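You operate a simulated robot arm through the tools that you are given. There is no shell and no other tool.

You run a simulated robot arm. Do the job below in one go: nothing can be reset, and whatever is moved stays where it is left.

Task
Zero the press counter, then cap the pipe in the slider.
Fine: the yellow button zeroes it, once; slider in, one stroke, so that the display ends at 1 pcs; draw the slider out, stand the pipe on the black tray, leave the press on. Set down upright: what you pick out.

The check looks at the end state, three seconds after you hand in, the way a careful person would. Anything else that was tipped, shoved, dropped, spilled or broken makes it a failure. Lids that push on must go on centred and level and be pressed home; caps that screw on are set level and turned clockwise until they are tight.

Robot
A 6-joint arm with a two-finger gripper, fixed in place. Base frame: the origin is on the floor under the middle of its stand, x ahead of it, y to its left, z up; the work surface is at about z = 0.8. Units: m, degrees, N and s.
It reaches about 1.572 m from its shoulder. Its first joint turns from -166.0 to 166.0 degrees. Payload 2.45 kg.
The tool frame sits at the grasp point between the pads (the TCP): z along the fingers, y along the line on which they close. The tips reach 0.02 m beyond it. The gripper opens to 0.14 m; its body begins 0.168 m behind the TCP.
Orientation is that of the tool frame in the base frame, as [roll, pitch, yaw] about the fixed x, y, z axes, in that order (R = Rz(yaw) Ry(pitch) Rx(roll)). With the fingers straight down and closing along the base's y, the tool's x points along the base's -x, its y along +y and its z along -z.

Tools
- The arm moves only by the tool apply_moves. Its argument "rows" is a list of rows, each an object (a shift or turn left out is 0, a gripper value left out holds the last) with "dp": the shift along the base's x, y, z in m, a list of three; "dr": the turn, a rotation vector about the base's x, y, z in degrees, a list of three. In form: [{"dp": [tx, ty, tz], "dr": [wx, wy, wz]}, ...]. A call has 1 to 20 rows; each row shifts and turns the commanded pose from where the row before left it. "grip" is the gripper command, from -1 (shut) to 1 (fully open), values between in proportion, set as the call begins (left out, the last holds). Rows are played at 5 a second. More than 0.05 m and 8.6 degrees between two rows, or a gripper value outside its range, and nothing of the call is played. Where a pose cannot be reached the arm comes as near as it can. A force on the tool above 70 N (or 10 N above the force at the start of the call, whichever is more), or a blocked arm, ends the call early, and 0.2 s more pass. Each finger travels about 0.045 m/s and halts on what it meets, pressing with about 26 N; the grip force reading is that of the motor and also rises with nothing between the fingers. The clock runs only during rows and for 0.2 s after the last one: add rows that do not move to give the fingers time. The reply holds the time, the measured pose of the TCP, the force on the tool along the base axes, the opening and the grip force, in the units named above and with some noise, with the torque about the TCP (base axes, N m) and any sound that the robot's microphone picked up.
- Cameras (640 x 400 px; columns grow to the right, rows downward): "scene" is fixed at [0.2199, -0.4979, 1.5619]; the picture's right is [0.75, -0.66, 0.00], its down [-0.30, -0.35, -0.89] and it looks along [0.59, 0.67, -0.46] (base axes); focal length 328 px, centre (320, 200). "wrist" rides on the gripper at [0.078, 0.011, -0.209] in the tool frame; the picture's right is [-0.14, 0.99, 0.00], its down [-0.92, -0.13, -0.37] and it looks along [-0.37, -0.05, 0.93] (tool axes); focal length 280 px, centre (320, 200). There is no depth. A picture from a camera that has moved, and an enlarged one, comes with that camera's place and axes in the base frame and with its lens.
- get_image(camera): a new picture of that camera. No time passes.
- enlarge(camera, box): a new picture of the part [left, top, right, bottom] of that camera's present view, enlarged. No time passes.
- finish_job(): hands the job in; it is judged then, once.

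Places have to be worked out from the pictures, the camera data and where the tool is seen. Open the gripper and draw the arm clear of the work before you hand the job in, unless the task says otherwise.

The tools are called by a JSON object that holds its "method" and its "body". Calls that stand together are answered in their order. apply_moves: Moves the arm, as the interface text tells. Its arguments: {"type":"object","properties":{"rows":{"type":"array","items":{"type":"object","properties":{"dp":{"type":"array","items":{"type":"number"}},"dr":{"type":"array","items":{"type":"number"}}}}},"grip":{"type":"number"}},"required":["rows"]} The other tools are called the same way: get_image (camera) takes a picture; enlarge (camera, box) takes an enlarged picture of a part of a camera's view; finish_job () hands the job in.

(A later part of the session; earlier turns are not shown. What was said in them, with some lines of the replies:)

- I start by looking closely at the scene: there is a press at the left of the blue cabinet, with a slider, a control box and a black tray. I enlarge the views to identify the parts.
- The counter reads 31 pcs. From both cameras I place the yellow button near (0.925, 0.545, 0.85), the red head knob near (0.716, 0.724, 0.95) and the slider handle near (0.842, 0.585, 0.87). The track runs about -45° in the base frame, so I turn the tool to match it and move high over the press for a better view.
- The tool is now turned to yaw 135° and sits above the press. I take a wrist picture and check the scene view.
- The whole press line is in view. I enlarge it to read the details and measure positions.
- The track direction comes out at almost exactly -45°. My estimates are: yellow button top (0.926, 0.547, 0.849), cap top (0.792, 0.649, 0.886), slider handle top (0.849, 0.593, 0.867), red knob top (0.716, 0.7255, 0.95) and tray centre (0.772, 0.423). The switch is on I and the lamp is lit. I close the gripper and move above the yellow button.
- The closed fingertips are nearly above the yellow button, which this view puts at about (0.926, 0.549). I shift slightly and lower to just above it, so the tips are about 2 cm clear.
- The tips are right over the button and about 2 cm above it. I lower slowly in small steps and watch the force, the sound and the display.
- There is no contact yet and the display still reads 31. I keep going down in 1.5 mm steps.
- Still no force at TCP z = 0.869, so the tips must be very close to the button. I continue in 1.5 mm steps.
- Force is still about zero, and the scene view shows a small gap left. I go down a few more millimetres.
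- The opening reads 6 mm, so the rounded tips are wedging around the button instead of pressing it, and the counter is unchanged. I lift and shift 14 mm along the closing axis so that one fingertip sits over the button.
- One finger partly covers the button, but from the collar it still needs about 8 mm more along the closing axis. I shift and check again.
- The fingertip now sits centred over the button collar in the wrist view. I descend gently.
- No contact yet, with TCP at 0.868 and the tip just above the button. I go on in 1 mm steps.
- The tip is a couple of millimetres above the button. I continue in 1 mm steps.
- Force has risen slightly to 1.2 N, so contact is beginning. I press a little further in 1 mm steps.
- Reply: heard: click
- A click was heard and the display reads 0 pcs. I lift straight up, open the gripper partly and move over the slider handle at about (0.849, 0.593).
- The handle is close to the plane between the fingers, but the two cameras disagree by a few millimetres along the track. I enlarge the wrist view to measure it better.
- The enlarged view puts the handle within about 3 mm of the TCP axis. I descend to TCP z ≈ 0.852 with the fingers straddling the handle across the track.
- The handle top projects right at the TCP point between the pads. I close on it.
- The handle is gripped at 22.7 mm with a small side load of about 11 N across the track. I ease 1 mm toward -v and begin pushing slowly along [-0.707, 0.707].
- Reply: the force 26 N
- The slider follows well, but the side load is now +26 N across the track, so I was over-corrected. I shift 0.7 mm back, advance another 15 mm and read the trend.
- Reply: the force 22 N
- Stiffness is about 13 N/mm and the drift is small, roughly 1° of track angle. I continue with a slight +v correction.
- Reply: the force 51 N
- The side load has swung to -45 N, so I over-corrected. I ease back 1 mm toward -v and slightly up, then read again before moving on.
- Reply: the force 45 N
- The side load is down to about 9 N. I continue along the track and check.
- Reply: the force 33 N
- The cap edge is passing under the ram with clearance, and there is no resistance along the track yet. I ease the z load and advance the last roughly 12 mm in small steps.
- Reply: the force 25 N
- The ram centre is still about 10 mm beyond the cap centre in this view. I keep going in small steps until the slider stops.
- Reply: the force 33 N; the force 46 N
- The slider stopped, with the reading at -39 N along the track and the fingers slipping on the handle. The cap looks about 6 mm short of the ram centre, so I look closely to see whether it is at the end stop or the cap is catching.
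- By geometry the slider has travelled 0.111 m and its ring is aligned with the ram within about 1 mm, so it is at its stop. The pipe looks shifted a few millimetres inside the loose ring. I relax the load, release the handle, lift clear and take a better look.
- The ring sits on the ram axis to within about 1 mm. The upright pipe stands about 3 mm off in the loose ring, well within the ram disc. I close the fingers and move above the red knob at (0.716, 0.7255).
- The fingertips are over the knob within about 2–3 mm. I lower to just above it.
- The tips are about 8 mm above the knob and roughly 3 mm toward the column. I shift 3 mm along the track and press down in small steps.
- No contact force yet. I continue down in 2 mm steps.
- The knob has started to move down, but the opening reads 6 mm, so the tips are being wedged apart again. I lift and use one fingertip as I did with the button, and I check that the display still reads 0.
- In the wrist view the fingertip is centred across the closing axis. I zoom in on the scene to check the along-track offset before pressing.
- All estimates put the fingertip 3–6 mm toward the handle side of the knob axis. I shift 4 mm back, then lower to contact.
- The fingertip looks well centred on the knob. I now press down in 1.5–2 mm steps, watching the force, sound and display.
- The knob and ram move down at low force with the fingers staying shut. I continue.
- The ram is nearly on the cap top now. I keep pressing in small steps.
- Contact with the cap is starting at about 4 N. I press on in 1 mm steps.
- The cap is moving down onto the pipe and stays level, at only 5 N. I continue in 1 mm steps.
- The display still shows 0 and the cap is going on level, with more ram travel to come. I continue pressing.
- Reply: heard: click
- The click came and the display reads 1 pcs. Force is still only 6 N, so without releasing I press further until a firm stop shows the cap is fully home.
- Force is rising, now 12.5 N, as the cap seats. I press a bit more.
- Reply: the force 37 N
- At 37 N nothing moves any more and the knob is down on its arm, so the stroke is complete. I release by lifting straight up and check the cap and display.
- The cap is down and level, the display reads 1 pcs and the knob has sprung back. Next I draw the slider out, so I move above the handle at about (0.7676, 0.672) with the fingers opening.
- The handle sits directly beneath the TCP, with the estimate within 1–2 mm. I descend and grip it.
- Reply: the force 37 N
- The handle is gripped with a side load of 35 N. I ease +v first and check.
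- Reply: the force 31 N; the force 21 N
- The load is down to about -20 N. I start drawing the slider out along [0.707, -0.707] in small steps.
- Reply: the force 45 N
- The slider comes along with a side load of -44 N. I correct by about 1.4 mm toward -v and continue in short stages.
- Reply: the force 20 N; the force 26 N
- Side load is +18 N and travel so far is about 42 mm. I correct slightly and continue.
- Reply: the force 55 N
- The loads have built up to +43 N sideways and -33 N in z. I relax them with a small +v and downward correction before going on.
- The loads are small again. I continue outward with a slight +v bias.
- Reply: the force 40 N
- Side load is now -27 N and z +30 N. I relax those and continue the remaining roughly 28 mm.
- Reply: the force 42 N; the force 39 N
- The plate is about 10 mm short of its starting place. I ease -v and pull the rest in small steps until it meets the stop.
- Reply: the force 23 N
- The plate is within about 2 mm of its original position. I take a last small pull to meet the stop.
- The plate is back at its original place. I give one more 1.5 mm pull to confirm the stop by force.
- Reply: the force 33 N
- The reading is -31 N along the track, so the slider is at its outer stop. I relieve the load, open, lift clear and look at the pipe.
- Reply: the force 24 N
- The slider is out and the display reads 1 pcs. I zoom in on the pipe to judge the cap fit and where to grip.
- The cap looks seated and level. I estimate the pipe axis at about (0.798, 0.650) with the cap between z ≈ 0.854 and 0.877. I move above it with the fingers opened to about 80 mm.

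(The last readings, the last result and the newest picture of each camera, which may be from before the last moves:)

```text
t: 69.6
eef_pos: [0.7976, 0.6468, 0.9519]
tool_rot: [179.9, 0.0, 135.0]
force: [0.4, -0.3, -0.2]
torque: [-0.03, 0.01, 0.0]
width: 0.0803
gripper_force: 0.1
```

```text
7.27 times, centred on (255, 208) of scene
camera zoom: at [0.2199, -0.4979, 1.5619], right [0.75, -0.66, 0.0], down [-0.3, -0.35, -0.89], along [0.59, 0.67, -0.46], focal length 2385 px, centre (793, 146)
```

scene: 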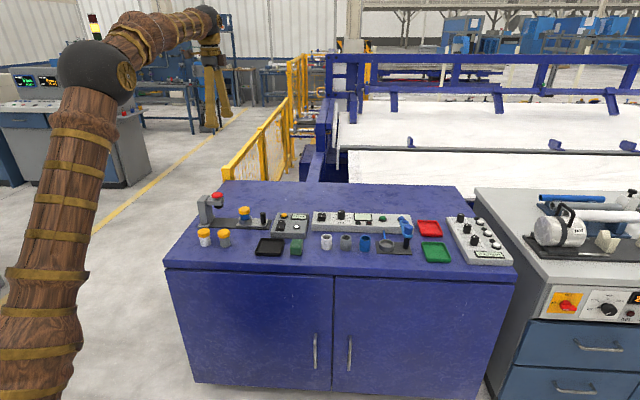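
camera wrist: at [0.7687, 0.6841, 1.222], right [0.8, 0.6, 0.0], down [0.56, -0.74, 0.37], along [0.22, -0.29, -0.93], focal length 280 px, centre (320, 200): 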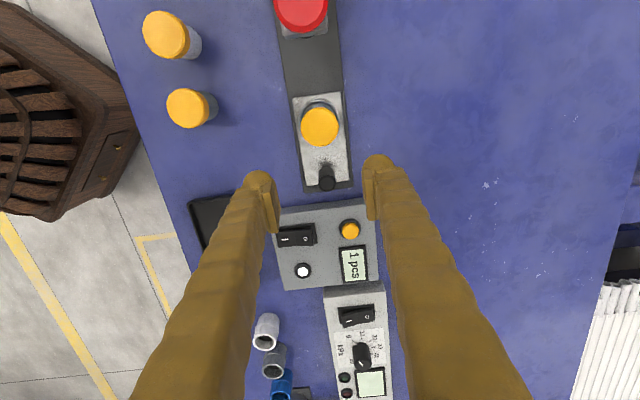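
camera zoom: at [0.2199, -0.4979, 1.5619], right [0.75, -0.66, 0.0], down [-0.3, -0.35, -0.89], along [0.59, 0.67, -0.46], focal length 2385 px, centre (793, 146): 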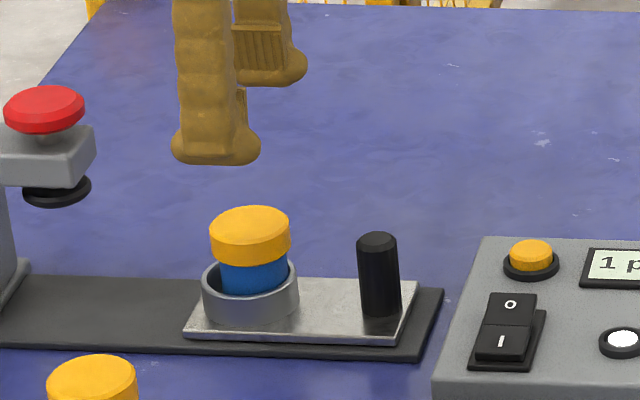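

The cap centre lies about 2.5 mm toward -v of the finger midline, while along the track the estimates straddle zero. I correct and descend around the cap.

{"method": "apply_moves", "body": {"rows": [{"dp": [-0.0018, -0.0018, -0.02]}, {"dp": [0, 0, -0.02]}, {"dp": [0, 0, -0.02]}, {"dp": [0, 0, -0.015]}, {"dp": [0, 0, -0.01]}, {"dp": [0, 0, -0.005]}, {}]}}

{"method": "enlarge", "body": {"camera": "wrist", "box": [220, 100, 420, 240]}}

{"method": "enlarge", "body": {"camera": "scene", "box": [220, 190, 290, 235]}}

```text
t: 71.2
eef_pos: [0.7967, 0.6474, 0.8624]
tool_rot: [-180.0, 0.1, 135.1]
force: [0.0, 0.3, 0.1]
torque: [0.03, 0.0, -0.01]
width: 0.0807
gripper_force: 0.0
```

```text
2.86 times, centred on (320, 170) of wrist
camera zoom: at [0.7497, 0.7108, 1.0706], right [0.8, 0.6, 0.0], down [0.56, -0.74, 0.37], along [0.22, -0.29, -0.93], focal length 801 px, centre (320, 286)
```

zoom: 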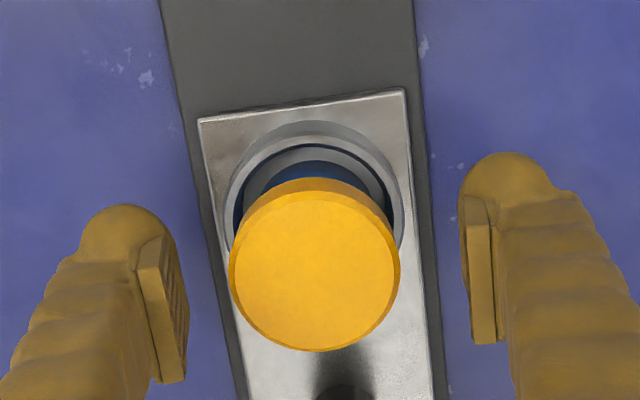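

```text
8.89 times, centred on (255, 212) of scene
camera zoom: at [0.2199, -0.4979, 1.5619], right [0.75, -0.66, 0.0], down [-0.3, -0.35, -0.89], along [0.59, 0.67, -0.46], focal length 2915 px, centre (898, 89)
```

zoom: 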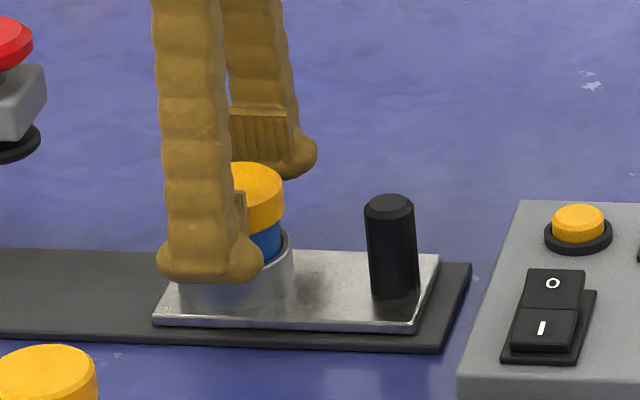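

The cap is centred between the pads with the TCP at mid-cap height. I close on it.

{"method": "apply_moves", "body": {"grip": -1, "rows": [{}, {}, {}, {}, {}]}}

{"method": "enlarge", "body": {"camera": "scene", "box": [220, 190, 290, 235]}}

{"method": "enlarge", "body": {"camera": "wrist", "box": [220, 100, 420, 240]}}

```text
t: 72.4
eef_pos: [0.7959, 0.6472, 0.8635]
tool_rot: [180.0, 0.0, 135.1]
force: [-1.4, 0.4, -0.2]
torque: [-0.02, 0.02, 0.01]
width: 0.0447
gripper_force: 26.0
```

```text
8.89 times, centred on (255, 212) of scene
camera zoom: at [0.2199, -0.4979, 1.5619], right [0.75, -0.66, 0.0], down [-0.3, -0.35, -0.89], along [0.59, 0.67, -0.46], focal length 2915 px, centre (898, 89)
```

zoom: 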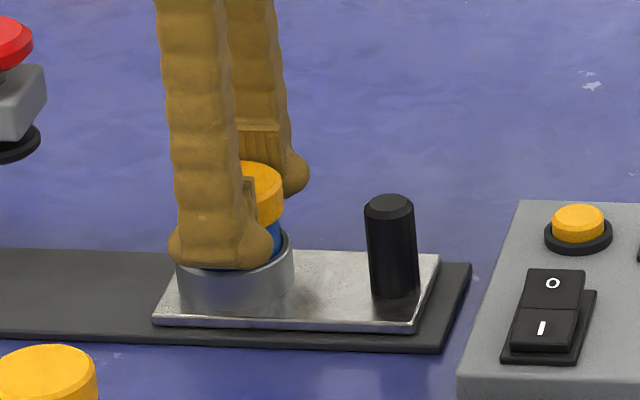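

```text
2.86 times, centred on (320, 170) of wrist
camera zoom: at [0.7497, 0.7108, 1.0708], right [0.8, 0.6, 0.0], down [0.56, -0.74, 0.37], along [0.22, -0.29, -0.93], focal length 801 px, centre (320, 286)
```

zoom: 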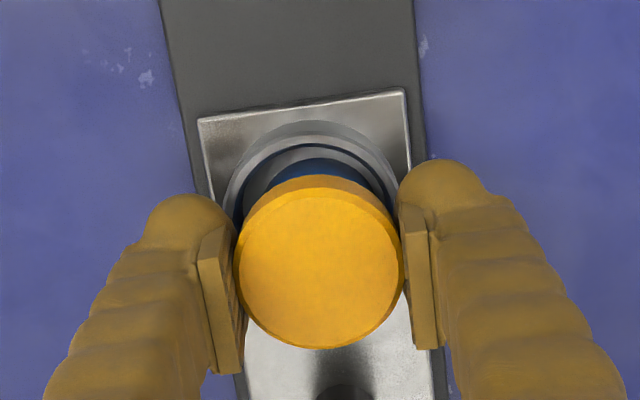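

The cap is gripped at 44.7 mm with almost no side force. I lift straight up slowly and check that the pipe comes along.

{"method": "apply_moves", "body": {"rows": [{"dp": [0, 0, 0.004]}, {"dp": [0, 0, 0.006]}, {"dp": [0, 0, 0.008]}, {"dp": [0, 0, 0.01]}, {}]}}

{"method": "enlarge", "body": {"camera": "scene", "box": [220, 190, 290, 235]}}

```text
t: 73.6
eef_pos: [0.7965, 0.6476, 0.892]
tool_rot: [179.9, 0.0, 135.1]
force: [-0.5, 0.2, -0.6]
torque: [-0.02, -0.01, 0.03]
width: 0.0447
gripper_force: 26.3
```

```text
8.89 times, centred on (255, 212) of scene
camera zoom: at [0.2199, -0.4979, 1.5619], right [0.75, -0.66, 0.0], down [-0.3, -0.35, -0.89], along [0.59, 0.67, -0.46], focal length 2915 px, centre (898, 89)
```

zoom: 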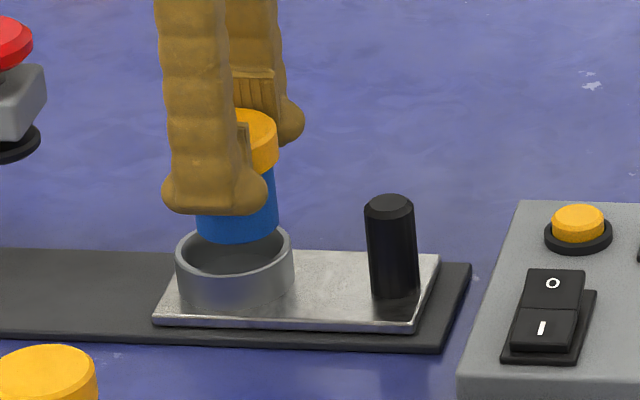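

The pipe lifts out with its cap. I raise it further and carry it level toward the tray at about (0.772, 0.423).

{"method": "apply_moves", "body": {"rows": [{"dp": [0, 0, 0.02]}, {"dp": [0, 0, 0.03]}, {"dp": [0, 0, 0.03]}, {"dp": [-0.001, -0.01, 0.01]}, {"dp": [-0.003, -0.025, 0]}, {"dp": [-0.003, -0.03, 0]}, {"dp": [-0.004, -0.035, 0]}, {"dp": [-0.004, -0.035, 0]}, {"dp": [-0.004, -0.03, 0]}, {"dp": [-0.003, -0.03, 0]}, {"dp": [-0.002, -0.02, 0]}, {"dp": [0, -0.01, 0]}, {}, {}]}}

{"method": "get_image", "body": {"camera": "wrist"}}

{"method": "enlarge", "body": {"camera": "scene", "box": [210, 180, 330, 265]}}

```text
t: 76.6
eef_pos: [0.7732, 0.4228, 0.9804]
tool_rot: [-179.9, -0.1, 135.2]
force: [0.1, 0.6, -0.3]
torque: [-0.02, 0.03, -0.01]
width: 0.0446
gripper_force: 25.6
```

```text
taken
camera wrist: at [0.7269, 0.4867, 1.1889], right [0.8, 0.6, 0.0], down [0.56, -0.74, 0.37], along [0.22, -0.29, -0.93], focal length 280 px, centre (320, 200)
```

wrist: 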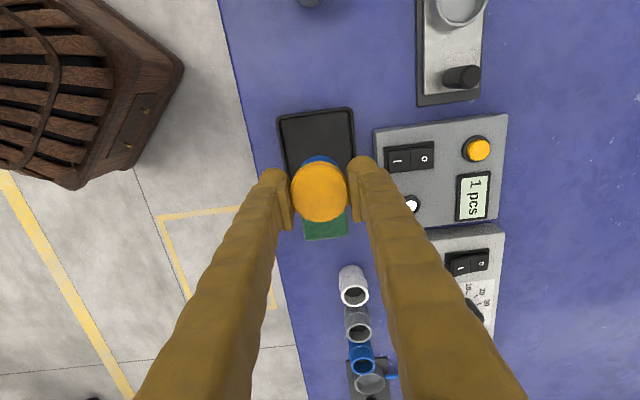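

```text
4.71 times, centred on (270, 222) of scene
camera zoom: at [0.2199, -0.4979, 1.5619], right [0.75, -0.66, 0.0], down [-0.3, -0.35, -0.89], along [0.59, 0.67, -0.46], focal length 1543 px, centre (555, 94)
```

zoom: 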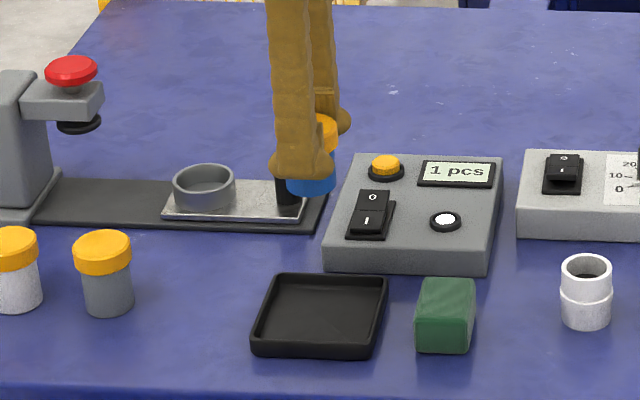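

The pipe hangs above the tray. Both views put the tray centre near (0.7745, 0.4225). I aim about 4 mm to the front of centre so the far finger stays clear of the control box, and lower to just above the tray floor.

{"method": "apply_moves", "body": {"rows": [{"dp": [-0.0007, -0.0033, -0.02]}, {"dp": [0, 0, -0.03]}, {"dp": [0, 0, -0.025]}, {"dp": [0, 0, -0.02]}, {"dp": [0, 0, -0.012]}, {"dp": [0, 0, -0.006]}, {}]}}

{"method": "enlarge", "body": {"camera": "scene", "box": [230, 195, 320, 265]}}

{"method": "get_image", "body": {"camera": "wrist"}}

```text
t: 78.2
eef_pos: [0.7743, 0.4191, 0.8684]
tool_rot: [-179.9, 0.0, 135.2]
force: [0.3, -0.7, -0.2]
torque: [0.02, -0.01, 0.0]
width: 0.0446
gripper_force: 26.6
```

```text
5.71 times, centred on (275, 230) of scene
camera zoom: at [0.2199, -0.4979, 1.5619], right [0.75, -0.66, 0.0], down [-0.3, -0.35, -0.89], along [0.59, 0.67, -0.46], focal length 1874 px, centre (577, 29)
```

zoom: 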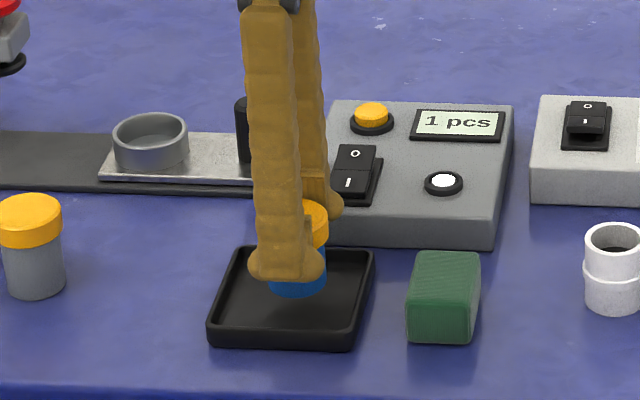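

```text
taken
camera wrist: at [0.7275, 0.4821, 1.0774], right [0.8, 0.6, 0.0], down [0.56, -0.74, 0.37], along [0.22, -0.29, -0.93], focal length 280 px, centre (320, 200)
```

wrist: 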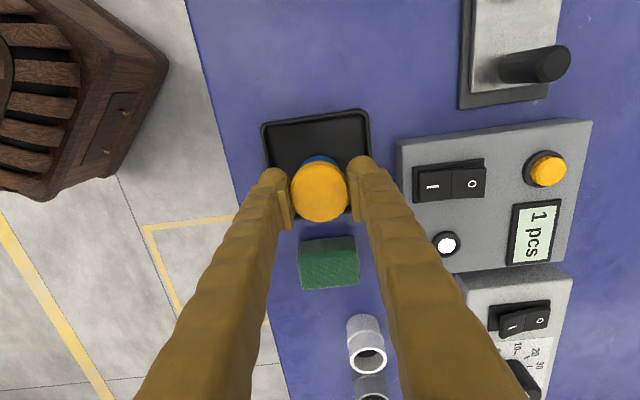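

The pipe is over the tray and upright. I lower in small steps until it touches the floor.

{"method": "apply_moves", "body": {"rows": [{"dp": [0, 0, -0.003]}, {"dp": [0, 0, -0.003]}, {"dp": [0, 0, -0.002]}, {}]}}

```text
t: 79.2
eef_pos: [0.7733, 0.4183, 0.8623]
tool_rot: [-180.0, 0.0, 135.1]
force: [0.1, 0.1, -0.6]
torque: [0.02, -0.01, -0.06]
width: 0.0443
gripper_force: 26.3
```

No contact yet, so I continue in 1.5 mm steps.

{"method": "apply_moves", "body": {"rows": [{"dp": [0, 0, -0.0015]}, {"dp": [0, 0, -0.0015]}, {}]}}

{"method": "enlarge", "body": {"camera": "scene", "box": [250, 215, 310, 260]}}

```text
t: 80.0
eef_pos: [0.7726, 0.4192, 0.8588]
tool_rot: [-180.0, 0.1, 135.1]
force: [-0.2, -0.3, -0.9]
torque: [0.0, -0.01, 0.02]
width: 0.0447
gripper_force: 26.0
```

```text
8.89 times, centred on (280, 238) of scene
camera zoom: at [0.2199, -0.4979, 1.5619], right [0.75, -0.66, 0.0], down [-0.3, -0.35, -0.89], along [0.59, 0.67, -0.46], focal length 2915 px, centre (676, -133)
```

zoom: 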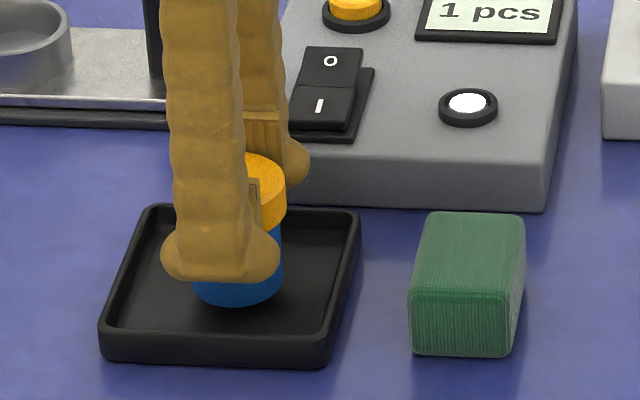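

Still no load, so the pipe is a few millimetres above the floor. I keep lowering in 1.5 mm steps.

{"method": "apply_moves", "body": {"rows": [{"dp": [0, 0, -0.0015]}, {"dp": [0, 0, -0.0015]}, {}]}}

```text
t: 80.8
eef_pos: [0.7716, 0.4203, 0.854]
tool_rot: [-180.0, 0.0, 135.1]
force: [1.0, 0.1, -0.5]
torque: [-0.02, 0.0, 0.01]
width: 0.0448
gripper_force: 25.6
```

{"method": "apply_moves", "body": {"rows": [{"dp": [0, 0, -0.001]}, {"dp": [0, 0, -0.001]}, {}]}}

{"method": "enlarge", "body": {"camera": "scene", "box": [250, 215, 310, 260]}}

```text
t: 81.6
eef_pos: [0.7729, 0.42, 0.8527]
tool_rot: [180.0, 0.0, 135.2]
force: [0.5, 0.6, -0.1]
torque: [0.02, 0.01, 0.03]
width: 0.0448
gripper_force: 25.9
```

```text
8.89 times, centred on (280, 238) of scene
camera zoom: at [0.2199, -0.4979, 1.5619], right [0.75, -0.66, 0.0], down [-0.3, -0.35, -0.89], along [0.59, 0.67, -0.46], focal length 2915 px, centre (676, -133)
```

zoom: 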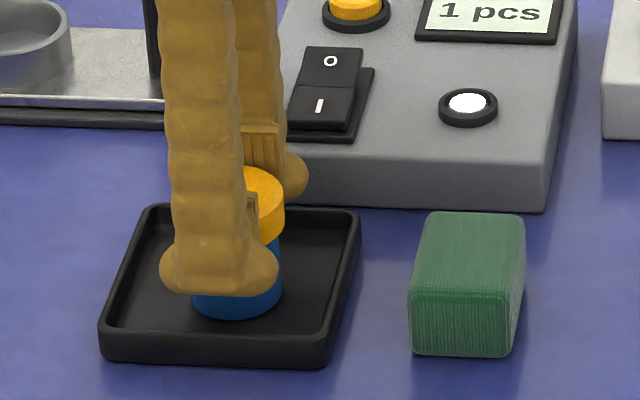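

The pipe bottom still floats slightly. I continue in 1 mm steps, watching for an upward force.

{"method": "apply_moves", "body": {"rows": [{"dp": [0, 0, -0.001]}, {"dp": [0, 0, -0.001]}, {}]}}

```text
t: 82.4
eef_pos: [0.7719, 0.4199, 0.8523]
tool_rot: [179.9, 0.0, 135.2]
force: [-1.1, 3.5, 15.9]
torque: [0.15, 0.14, -0.02]
width: 0.0444
gripper_force: 25.9
```

Contact: 16 N upward, so the pipe stands on the tray floor. I relax 1 mm and open only to about 58 mm so the far finger stays clear of the control box.

{"method": "apply_moves", "body": {"rows": [{"dp": [0, 0, 0.001]}, {}]}}

{"method": "apply_moves", "body": {"grip": -0.17, "rows": [{}, {}, {}, {}]}}

{"method": "enlarge", "body": {"camera": "scene", "box": [250, 215, 310, 260]}}

{"method": "enlarge", "body": {"camera": "wrist", "box": [220, 100, 420, 240]}}

```text
t: 83.0
eef_pos: [0.7714, 0.4197, 0.8513]
tool_rot: [-180.0, 0.0, 135.1]
force: [2.1, -0.7, 4.5]
torque: [-0.03, -0.13, -0.04]
width: 0.0448
gripper_force: 26.3
```

```text
t: 84.0
eef_pos: [0.7723, 0.42, 0.8515]
tool_rot: [179.9, 0.0, 135.2]
force: [-0.6, -0.1, 0.8]
torque: [0.03, 0.0, 0.0]
width: 0.0581
gripper_force: 0.1
```

```text
8.89 times, centred on (280, 238) of scene
camera zoom: at [0.2199, -0.4979, 1.5619], right [0.75, -0.66, 0.0], down [-0.3, -0.35, -0.89], along [0.59, 0.67, -0.46], focal length 2915 px, centre (676, -133)
```

zoom: 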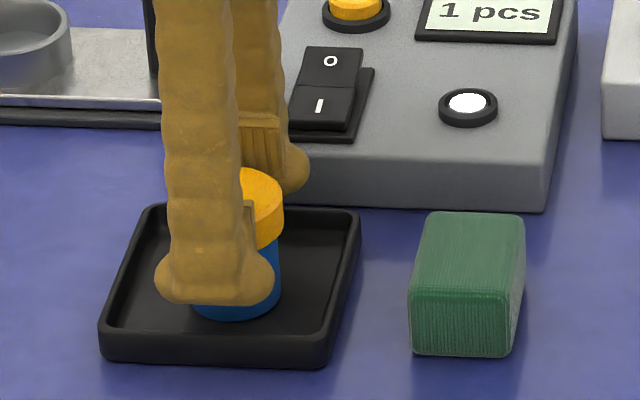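

```text
2.86 times, centred on (320, 170) of wrist
camera zoom: at [0.7241, 0.483, 1.0599], right [0.8, 0.6, 0.0], down [0.56, -0.74, 0.37], along [0.22, -0.29, -0.93], focal length 801 px, centre (320, 286)
```

zoom: 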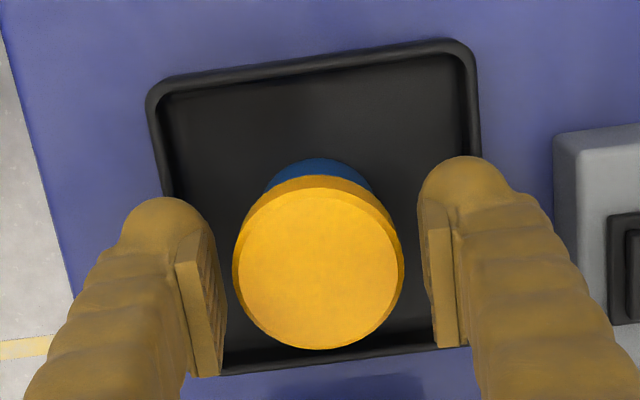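

The pads are clear of the cap on both sides and the pipe stands in the tray. I lift straight up.

{"method": "apply_moves", "body": {"rows": [{"dp": [0, 0, 0.005]}, {"dp": [0, 0, 0.01]}, {"dp": [0, 0, 0.02]}, {"dp": [0, 0, 0.03]}, {"dp": [0, 0, 0.04]}, {"dp": [0, 0, 0.04]}, {"dp": [-0.01, -0.01, 0.05]}, {"dp": [-0.02, -0.02, 0.04]}, {}]}}

{"method": "enlarge", "body": {"camera": "scene", "box": [190, 180, 320, 265]}}

{"method": "enlarge", "body": {"camera": "scene", "box": [250, 215, 310, 260]}}

{"method": "get_image", "body": {"camera": "wrist"}}

```text
refused: row 7 steps farther than a row can; nothing moved
```

```text
4.71 times, centred on (255, 222) of scene
camera zoom: at [0.2199, -0.4979, 1.5619], right [0.75, -0.66, 0.0], down [-0.3, -0.35, -0.89], along [0.59, 0.67, -0.46], focal length 1543 px, centre (626, 94)
```

zoom: 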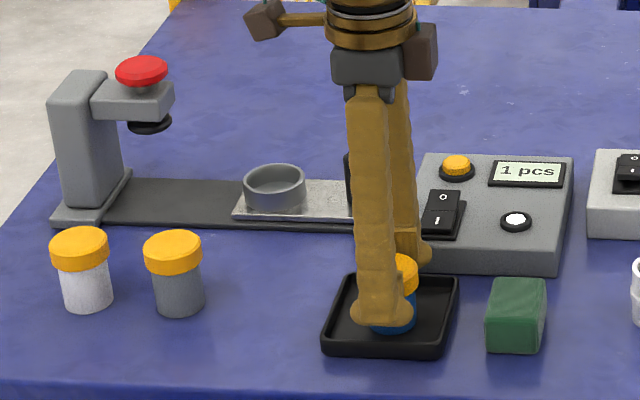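

```text
8.89 times, centred on (280, 238) of scene
camera zoom: at [0.2199, -0.4979, 1.5619], right [0.75, -0.66, 0.0], down [-0.3, -0.35, -0.89], along [0.59, 0.67, -0.46], focal length 2915 px, centre (676, -133)
```

zoom: 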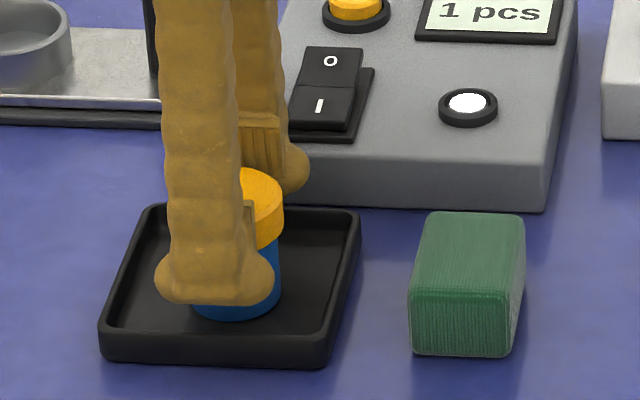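

```text
taken
camera wrist: at [0.7241, 0.483, 1.0599], right [0.8, 0.6, 0.0], down [0.56, -0.74, 0.37], along [0.22, -0.29, -0.93], focal length 280 px, centre (320, 200)
```

wrist: 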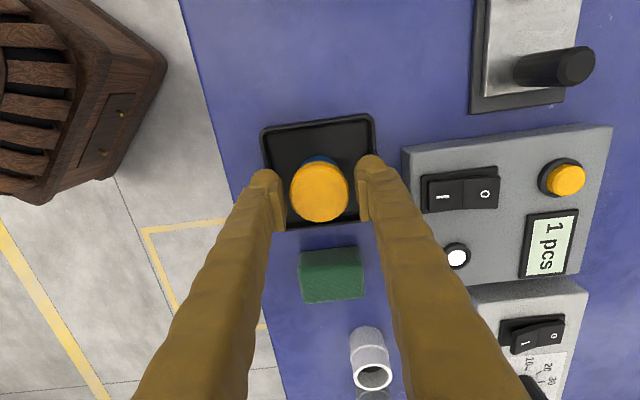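

One row exceeded the step limit and nothing moved. I repeat the straight lift with smaller steps.

{"method": "apply_moves", "body": {"rows": [{"dp": [0, 0, 0.005]}, {"dp": [0, 0, 0.01]}, {"dp": [0, 0, 0.02]}, {"dp": [0, 0, 0.03]}, {"dp": [0, 0, 0.035]}, {"dp": [0, 0, 0.035]}, {"dp": [-0.01, 0.01, 0.035]}, {"dp": [-0.02, 0.02, 0.03]}, {}]}}

{"method": "enlarge", "body": {"camera": "scene", "box": [190, 180, 320, 265]}}

{"method": "enlarge", "body": {"camera": "scene", "box": [250, 215, 310, 260]}}

{"method": "get_image", "body": {"camera": "wrist"}}

```text
t: 86.0
eef_pos: [0.7421, 0.4477, 1.0529]
tool_rot: [180.0, 0.1, 135.1]
force: [-1.0, 1.2, -0.3]
torque: [0.01, 0.03, -0.02]
width: 0.058
gripper_force: 0.1
```

```text
4.71 times, centred on (255, 222) of scene
camera zoom: at [0.2199, -0.4979, 1.5619], right [0.75, -0.66, 0.0], down [-0.3, -0.35, -0.89], along [0.59, 0.67, -0.46], focal length 1543 px, centre (626, 94)
```

zoom: 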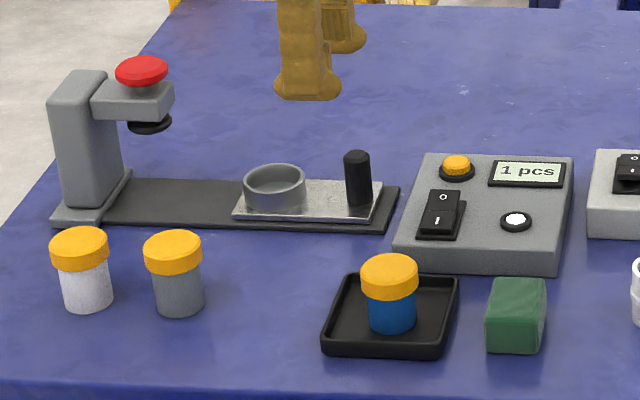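

```text
8.89 times, centred on (280, 238) of scene
camera zoom: at [0.2199, -0.4979, 1.5619], right [0.75, -0.66, 0.0], down [-0.3, -0.35, -0.89], along [0.59, 0.67, -0.46], focal length 2915 px, centre (676, -133)
```

zoom: 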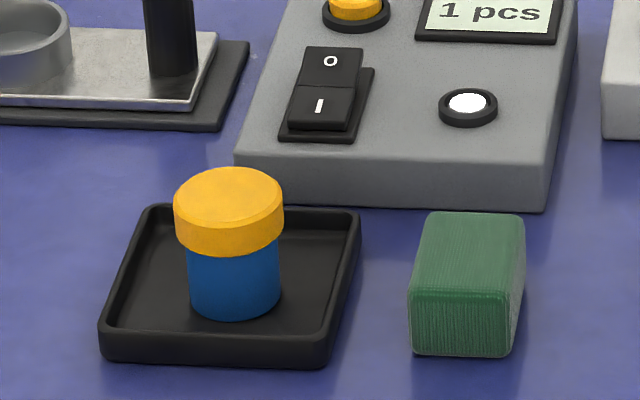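

```text
taken
camera wrist: at [0.6952, 0.5112, 1.2609], right [0.8, 0.6, 0.0], down [0.56, -0.74, 0.37], along [0.22, -0.29, -0.93], focal length 280 px, centre (320, 200)
```

wrist: 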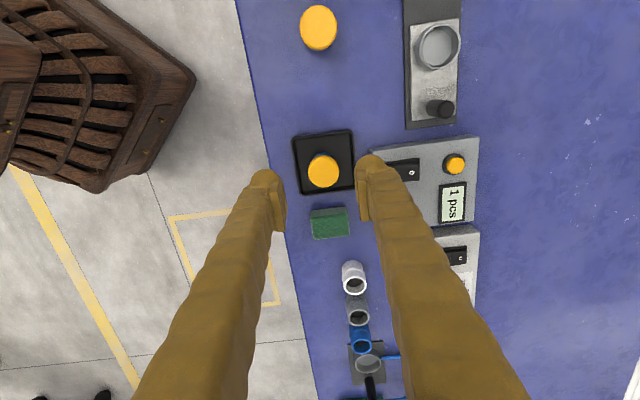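

The capped pipe stands upright in the tray, its cap centred, level and lower on the pipe than before. The display reads 1 pcs, the slider is out and the switch is on. I retreat up and away, opening the gripper fully.

{"method": "apply_moves", "body": {"grip": 1, "rows": [{"dp": [-0.005, 0, 0.03]}, {"dp": [-0.01, 0, 0.03]}, {"dp": [-0.02, -0.005, 0.03]}, {"dp": [-0.02, -0.01, 0.03]}, {"dp": [-0.02, -0.01, 0.03]}, {"dp": [-0.02, -0.01, 0.03]}, {"dp": [-0.02, -0.01, 0.03]}, {}, {}, {}]}}

{"method": "get_image", "body": {"camera": "scene"}}

{"method": "enlarge", "body": {"camera": "scene", "box": [190, 180, 320, 265]}}

{"method": "get_image", "body": {"camera": "wrist"}}

```text
t: 88.2
eef_pos: [0.6259, 0.403, 1.2644]
tool_rot: [180.0, -0.1, 135.1]
force: [0.0, 0.8, 0.2]
torque: [-0.01, -0.02, 0.01]
width: 0.1401
gripper_force: 0.0
```

```text
taken
```

scene: 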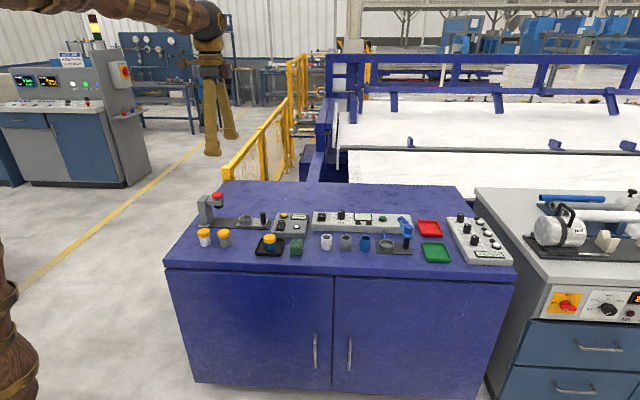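

```text
4.71 times, centred on (255, 222) of scene
camera zoom: at [0.2199, -0.4979, 1.5619], right [0.75, -0.66, 0.0], down [-0.3, -0.35, -0.89], along [0.59, 0.67, -0.46], focal length 1543 px, centre (626, 94)
```

zoom: 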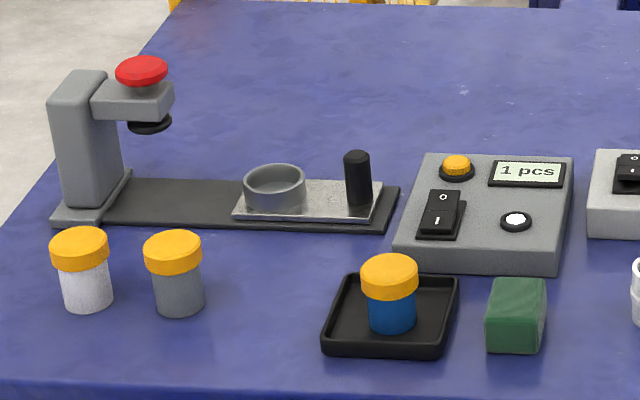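

```text
taken
camera wrist: at [0.5785, 0.4659, 1.4711], right [0.8, 0.6, 0.0], down [0.56, -0.74, 0.37], along [0.22, -0.29, -0.93], focal length 280 px, centre (320, 200)
```

wrist: 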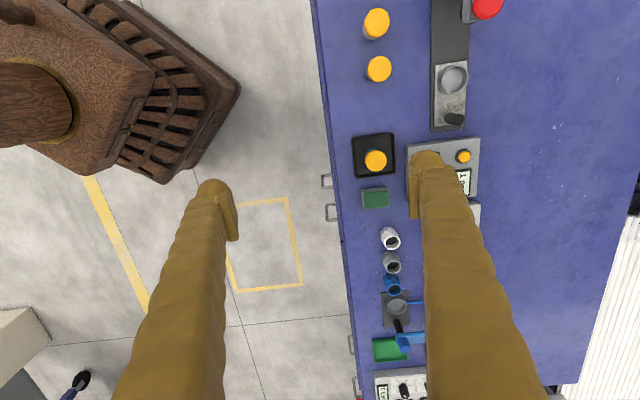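

Everything checks out: the display shows 1 pcs and the lamp and switch are on. The slider is fully out, the capped pipe stands upright on the black tray, nothing else moved and the arm is clear. I hand the job in.

{"method": "finish_job", "body": {}}

```text
The job is handed in.
```

I finished the job and handed it in. The result of the check hasn't come back. The pipe is capped and standing upright on the black tray.

- **Counter:** I zeroed it with one press of the yellow button. After one stroke it reads 1 pcs.
- **Cap:** it went on level and centred. I pressed until the knob hit a firm stop at 37 N. I judged it fully home from that stop and from how much lower the cap sits on the pipe.
- **Pipe:** it shifted about 3 mm inside the slider's loose ring on the way in, but stayed upright and under the ram.
- **False starts:** my first tries at the yellow button and the red knob used both fingertips, which wedged apart. I backed off each time before anything registered, then pressed with one finger.
- **Slider and press:** the slider is drawn out to its stop and the press is still on.

Nothing else was moved, as far as the pictures show. The gripper is open and the arm is clear of the work.
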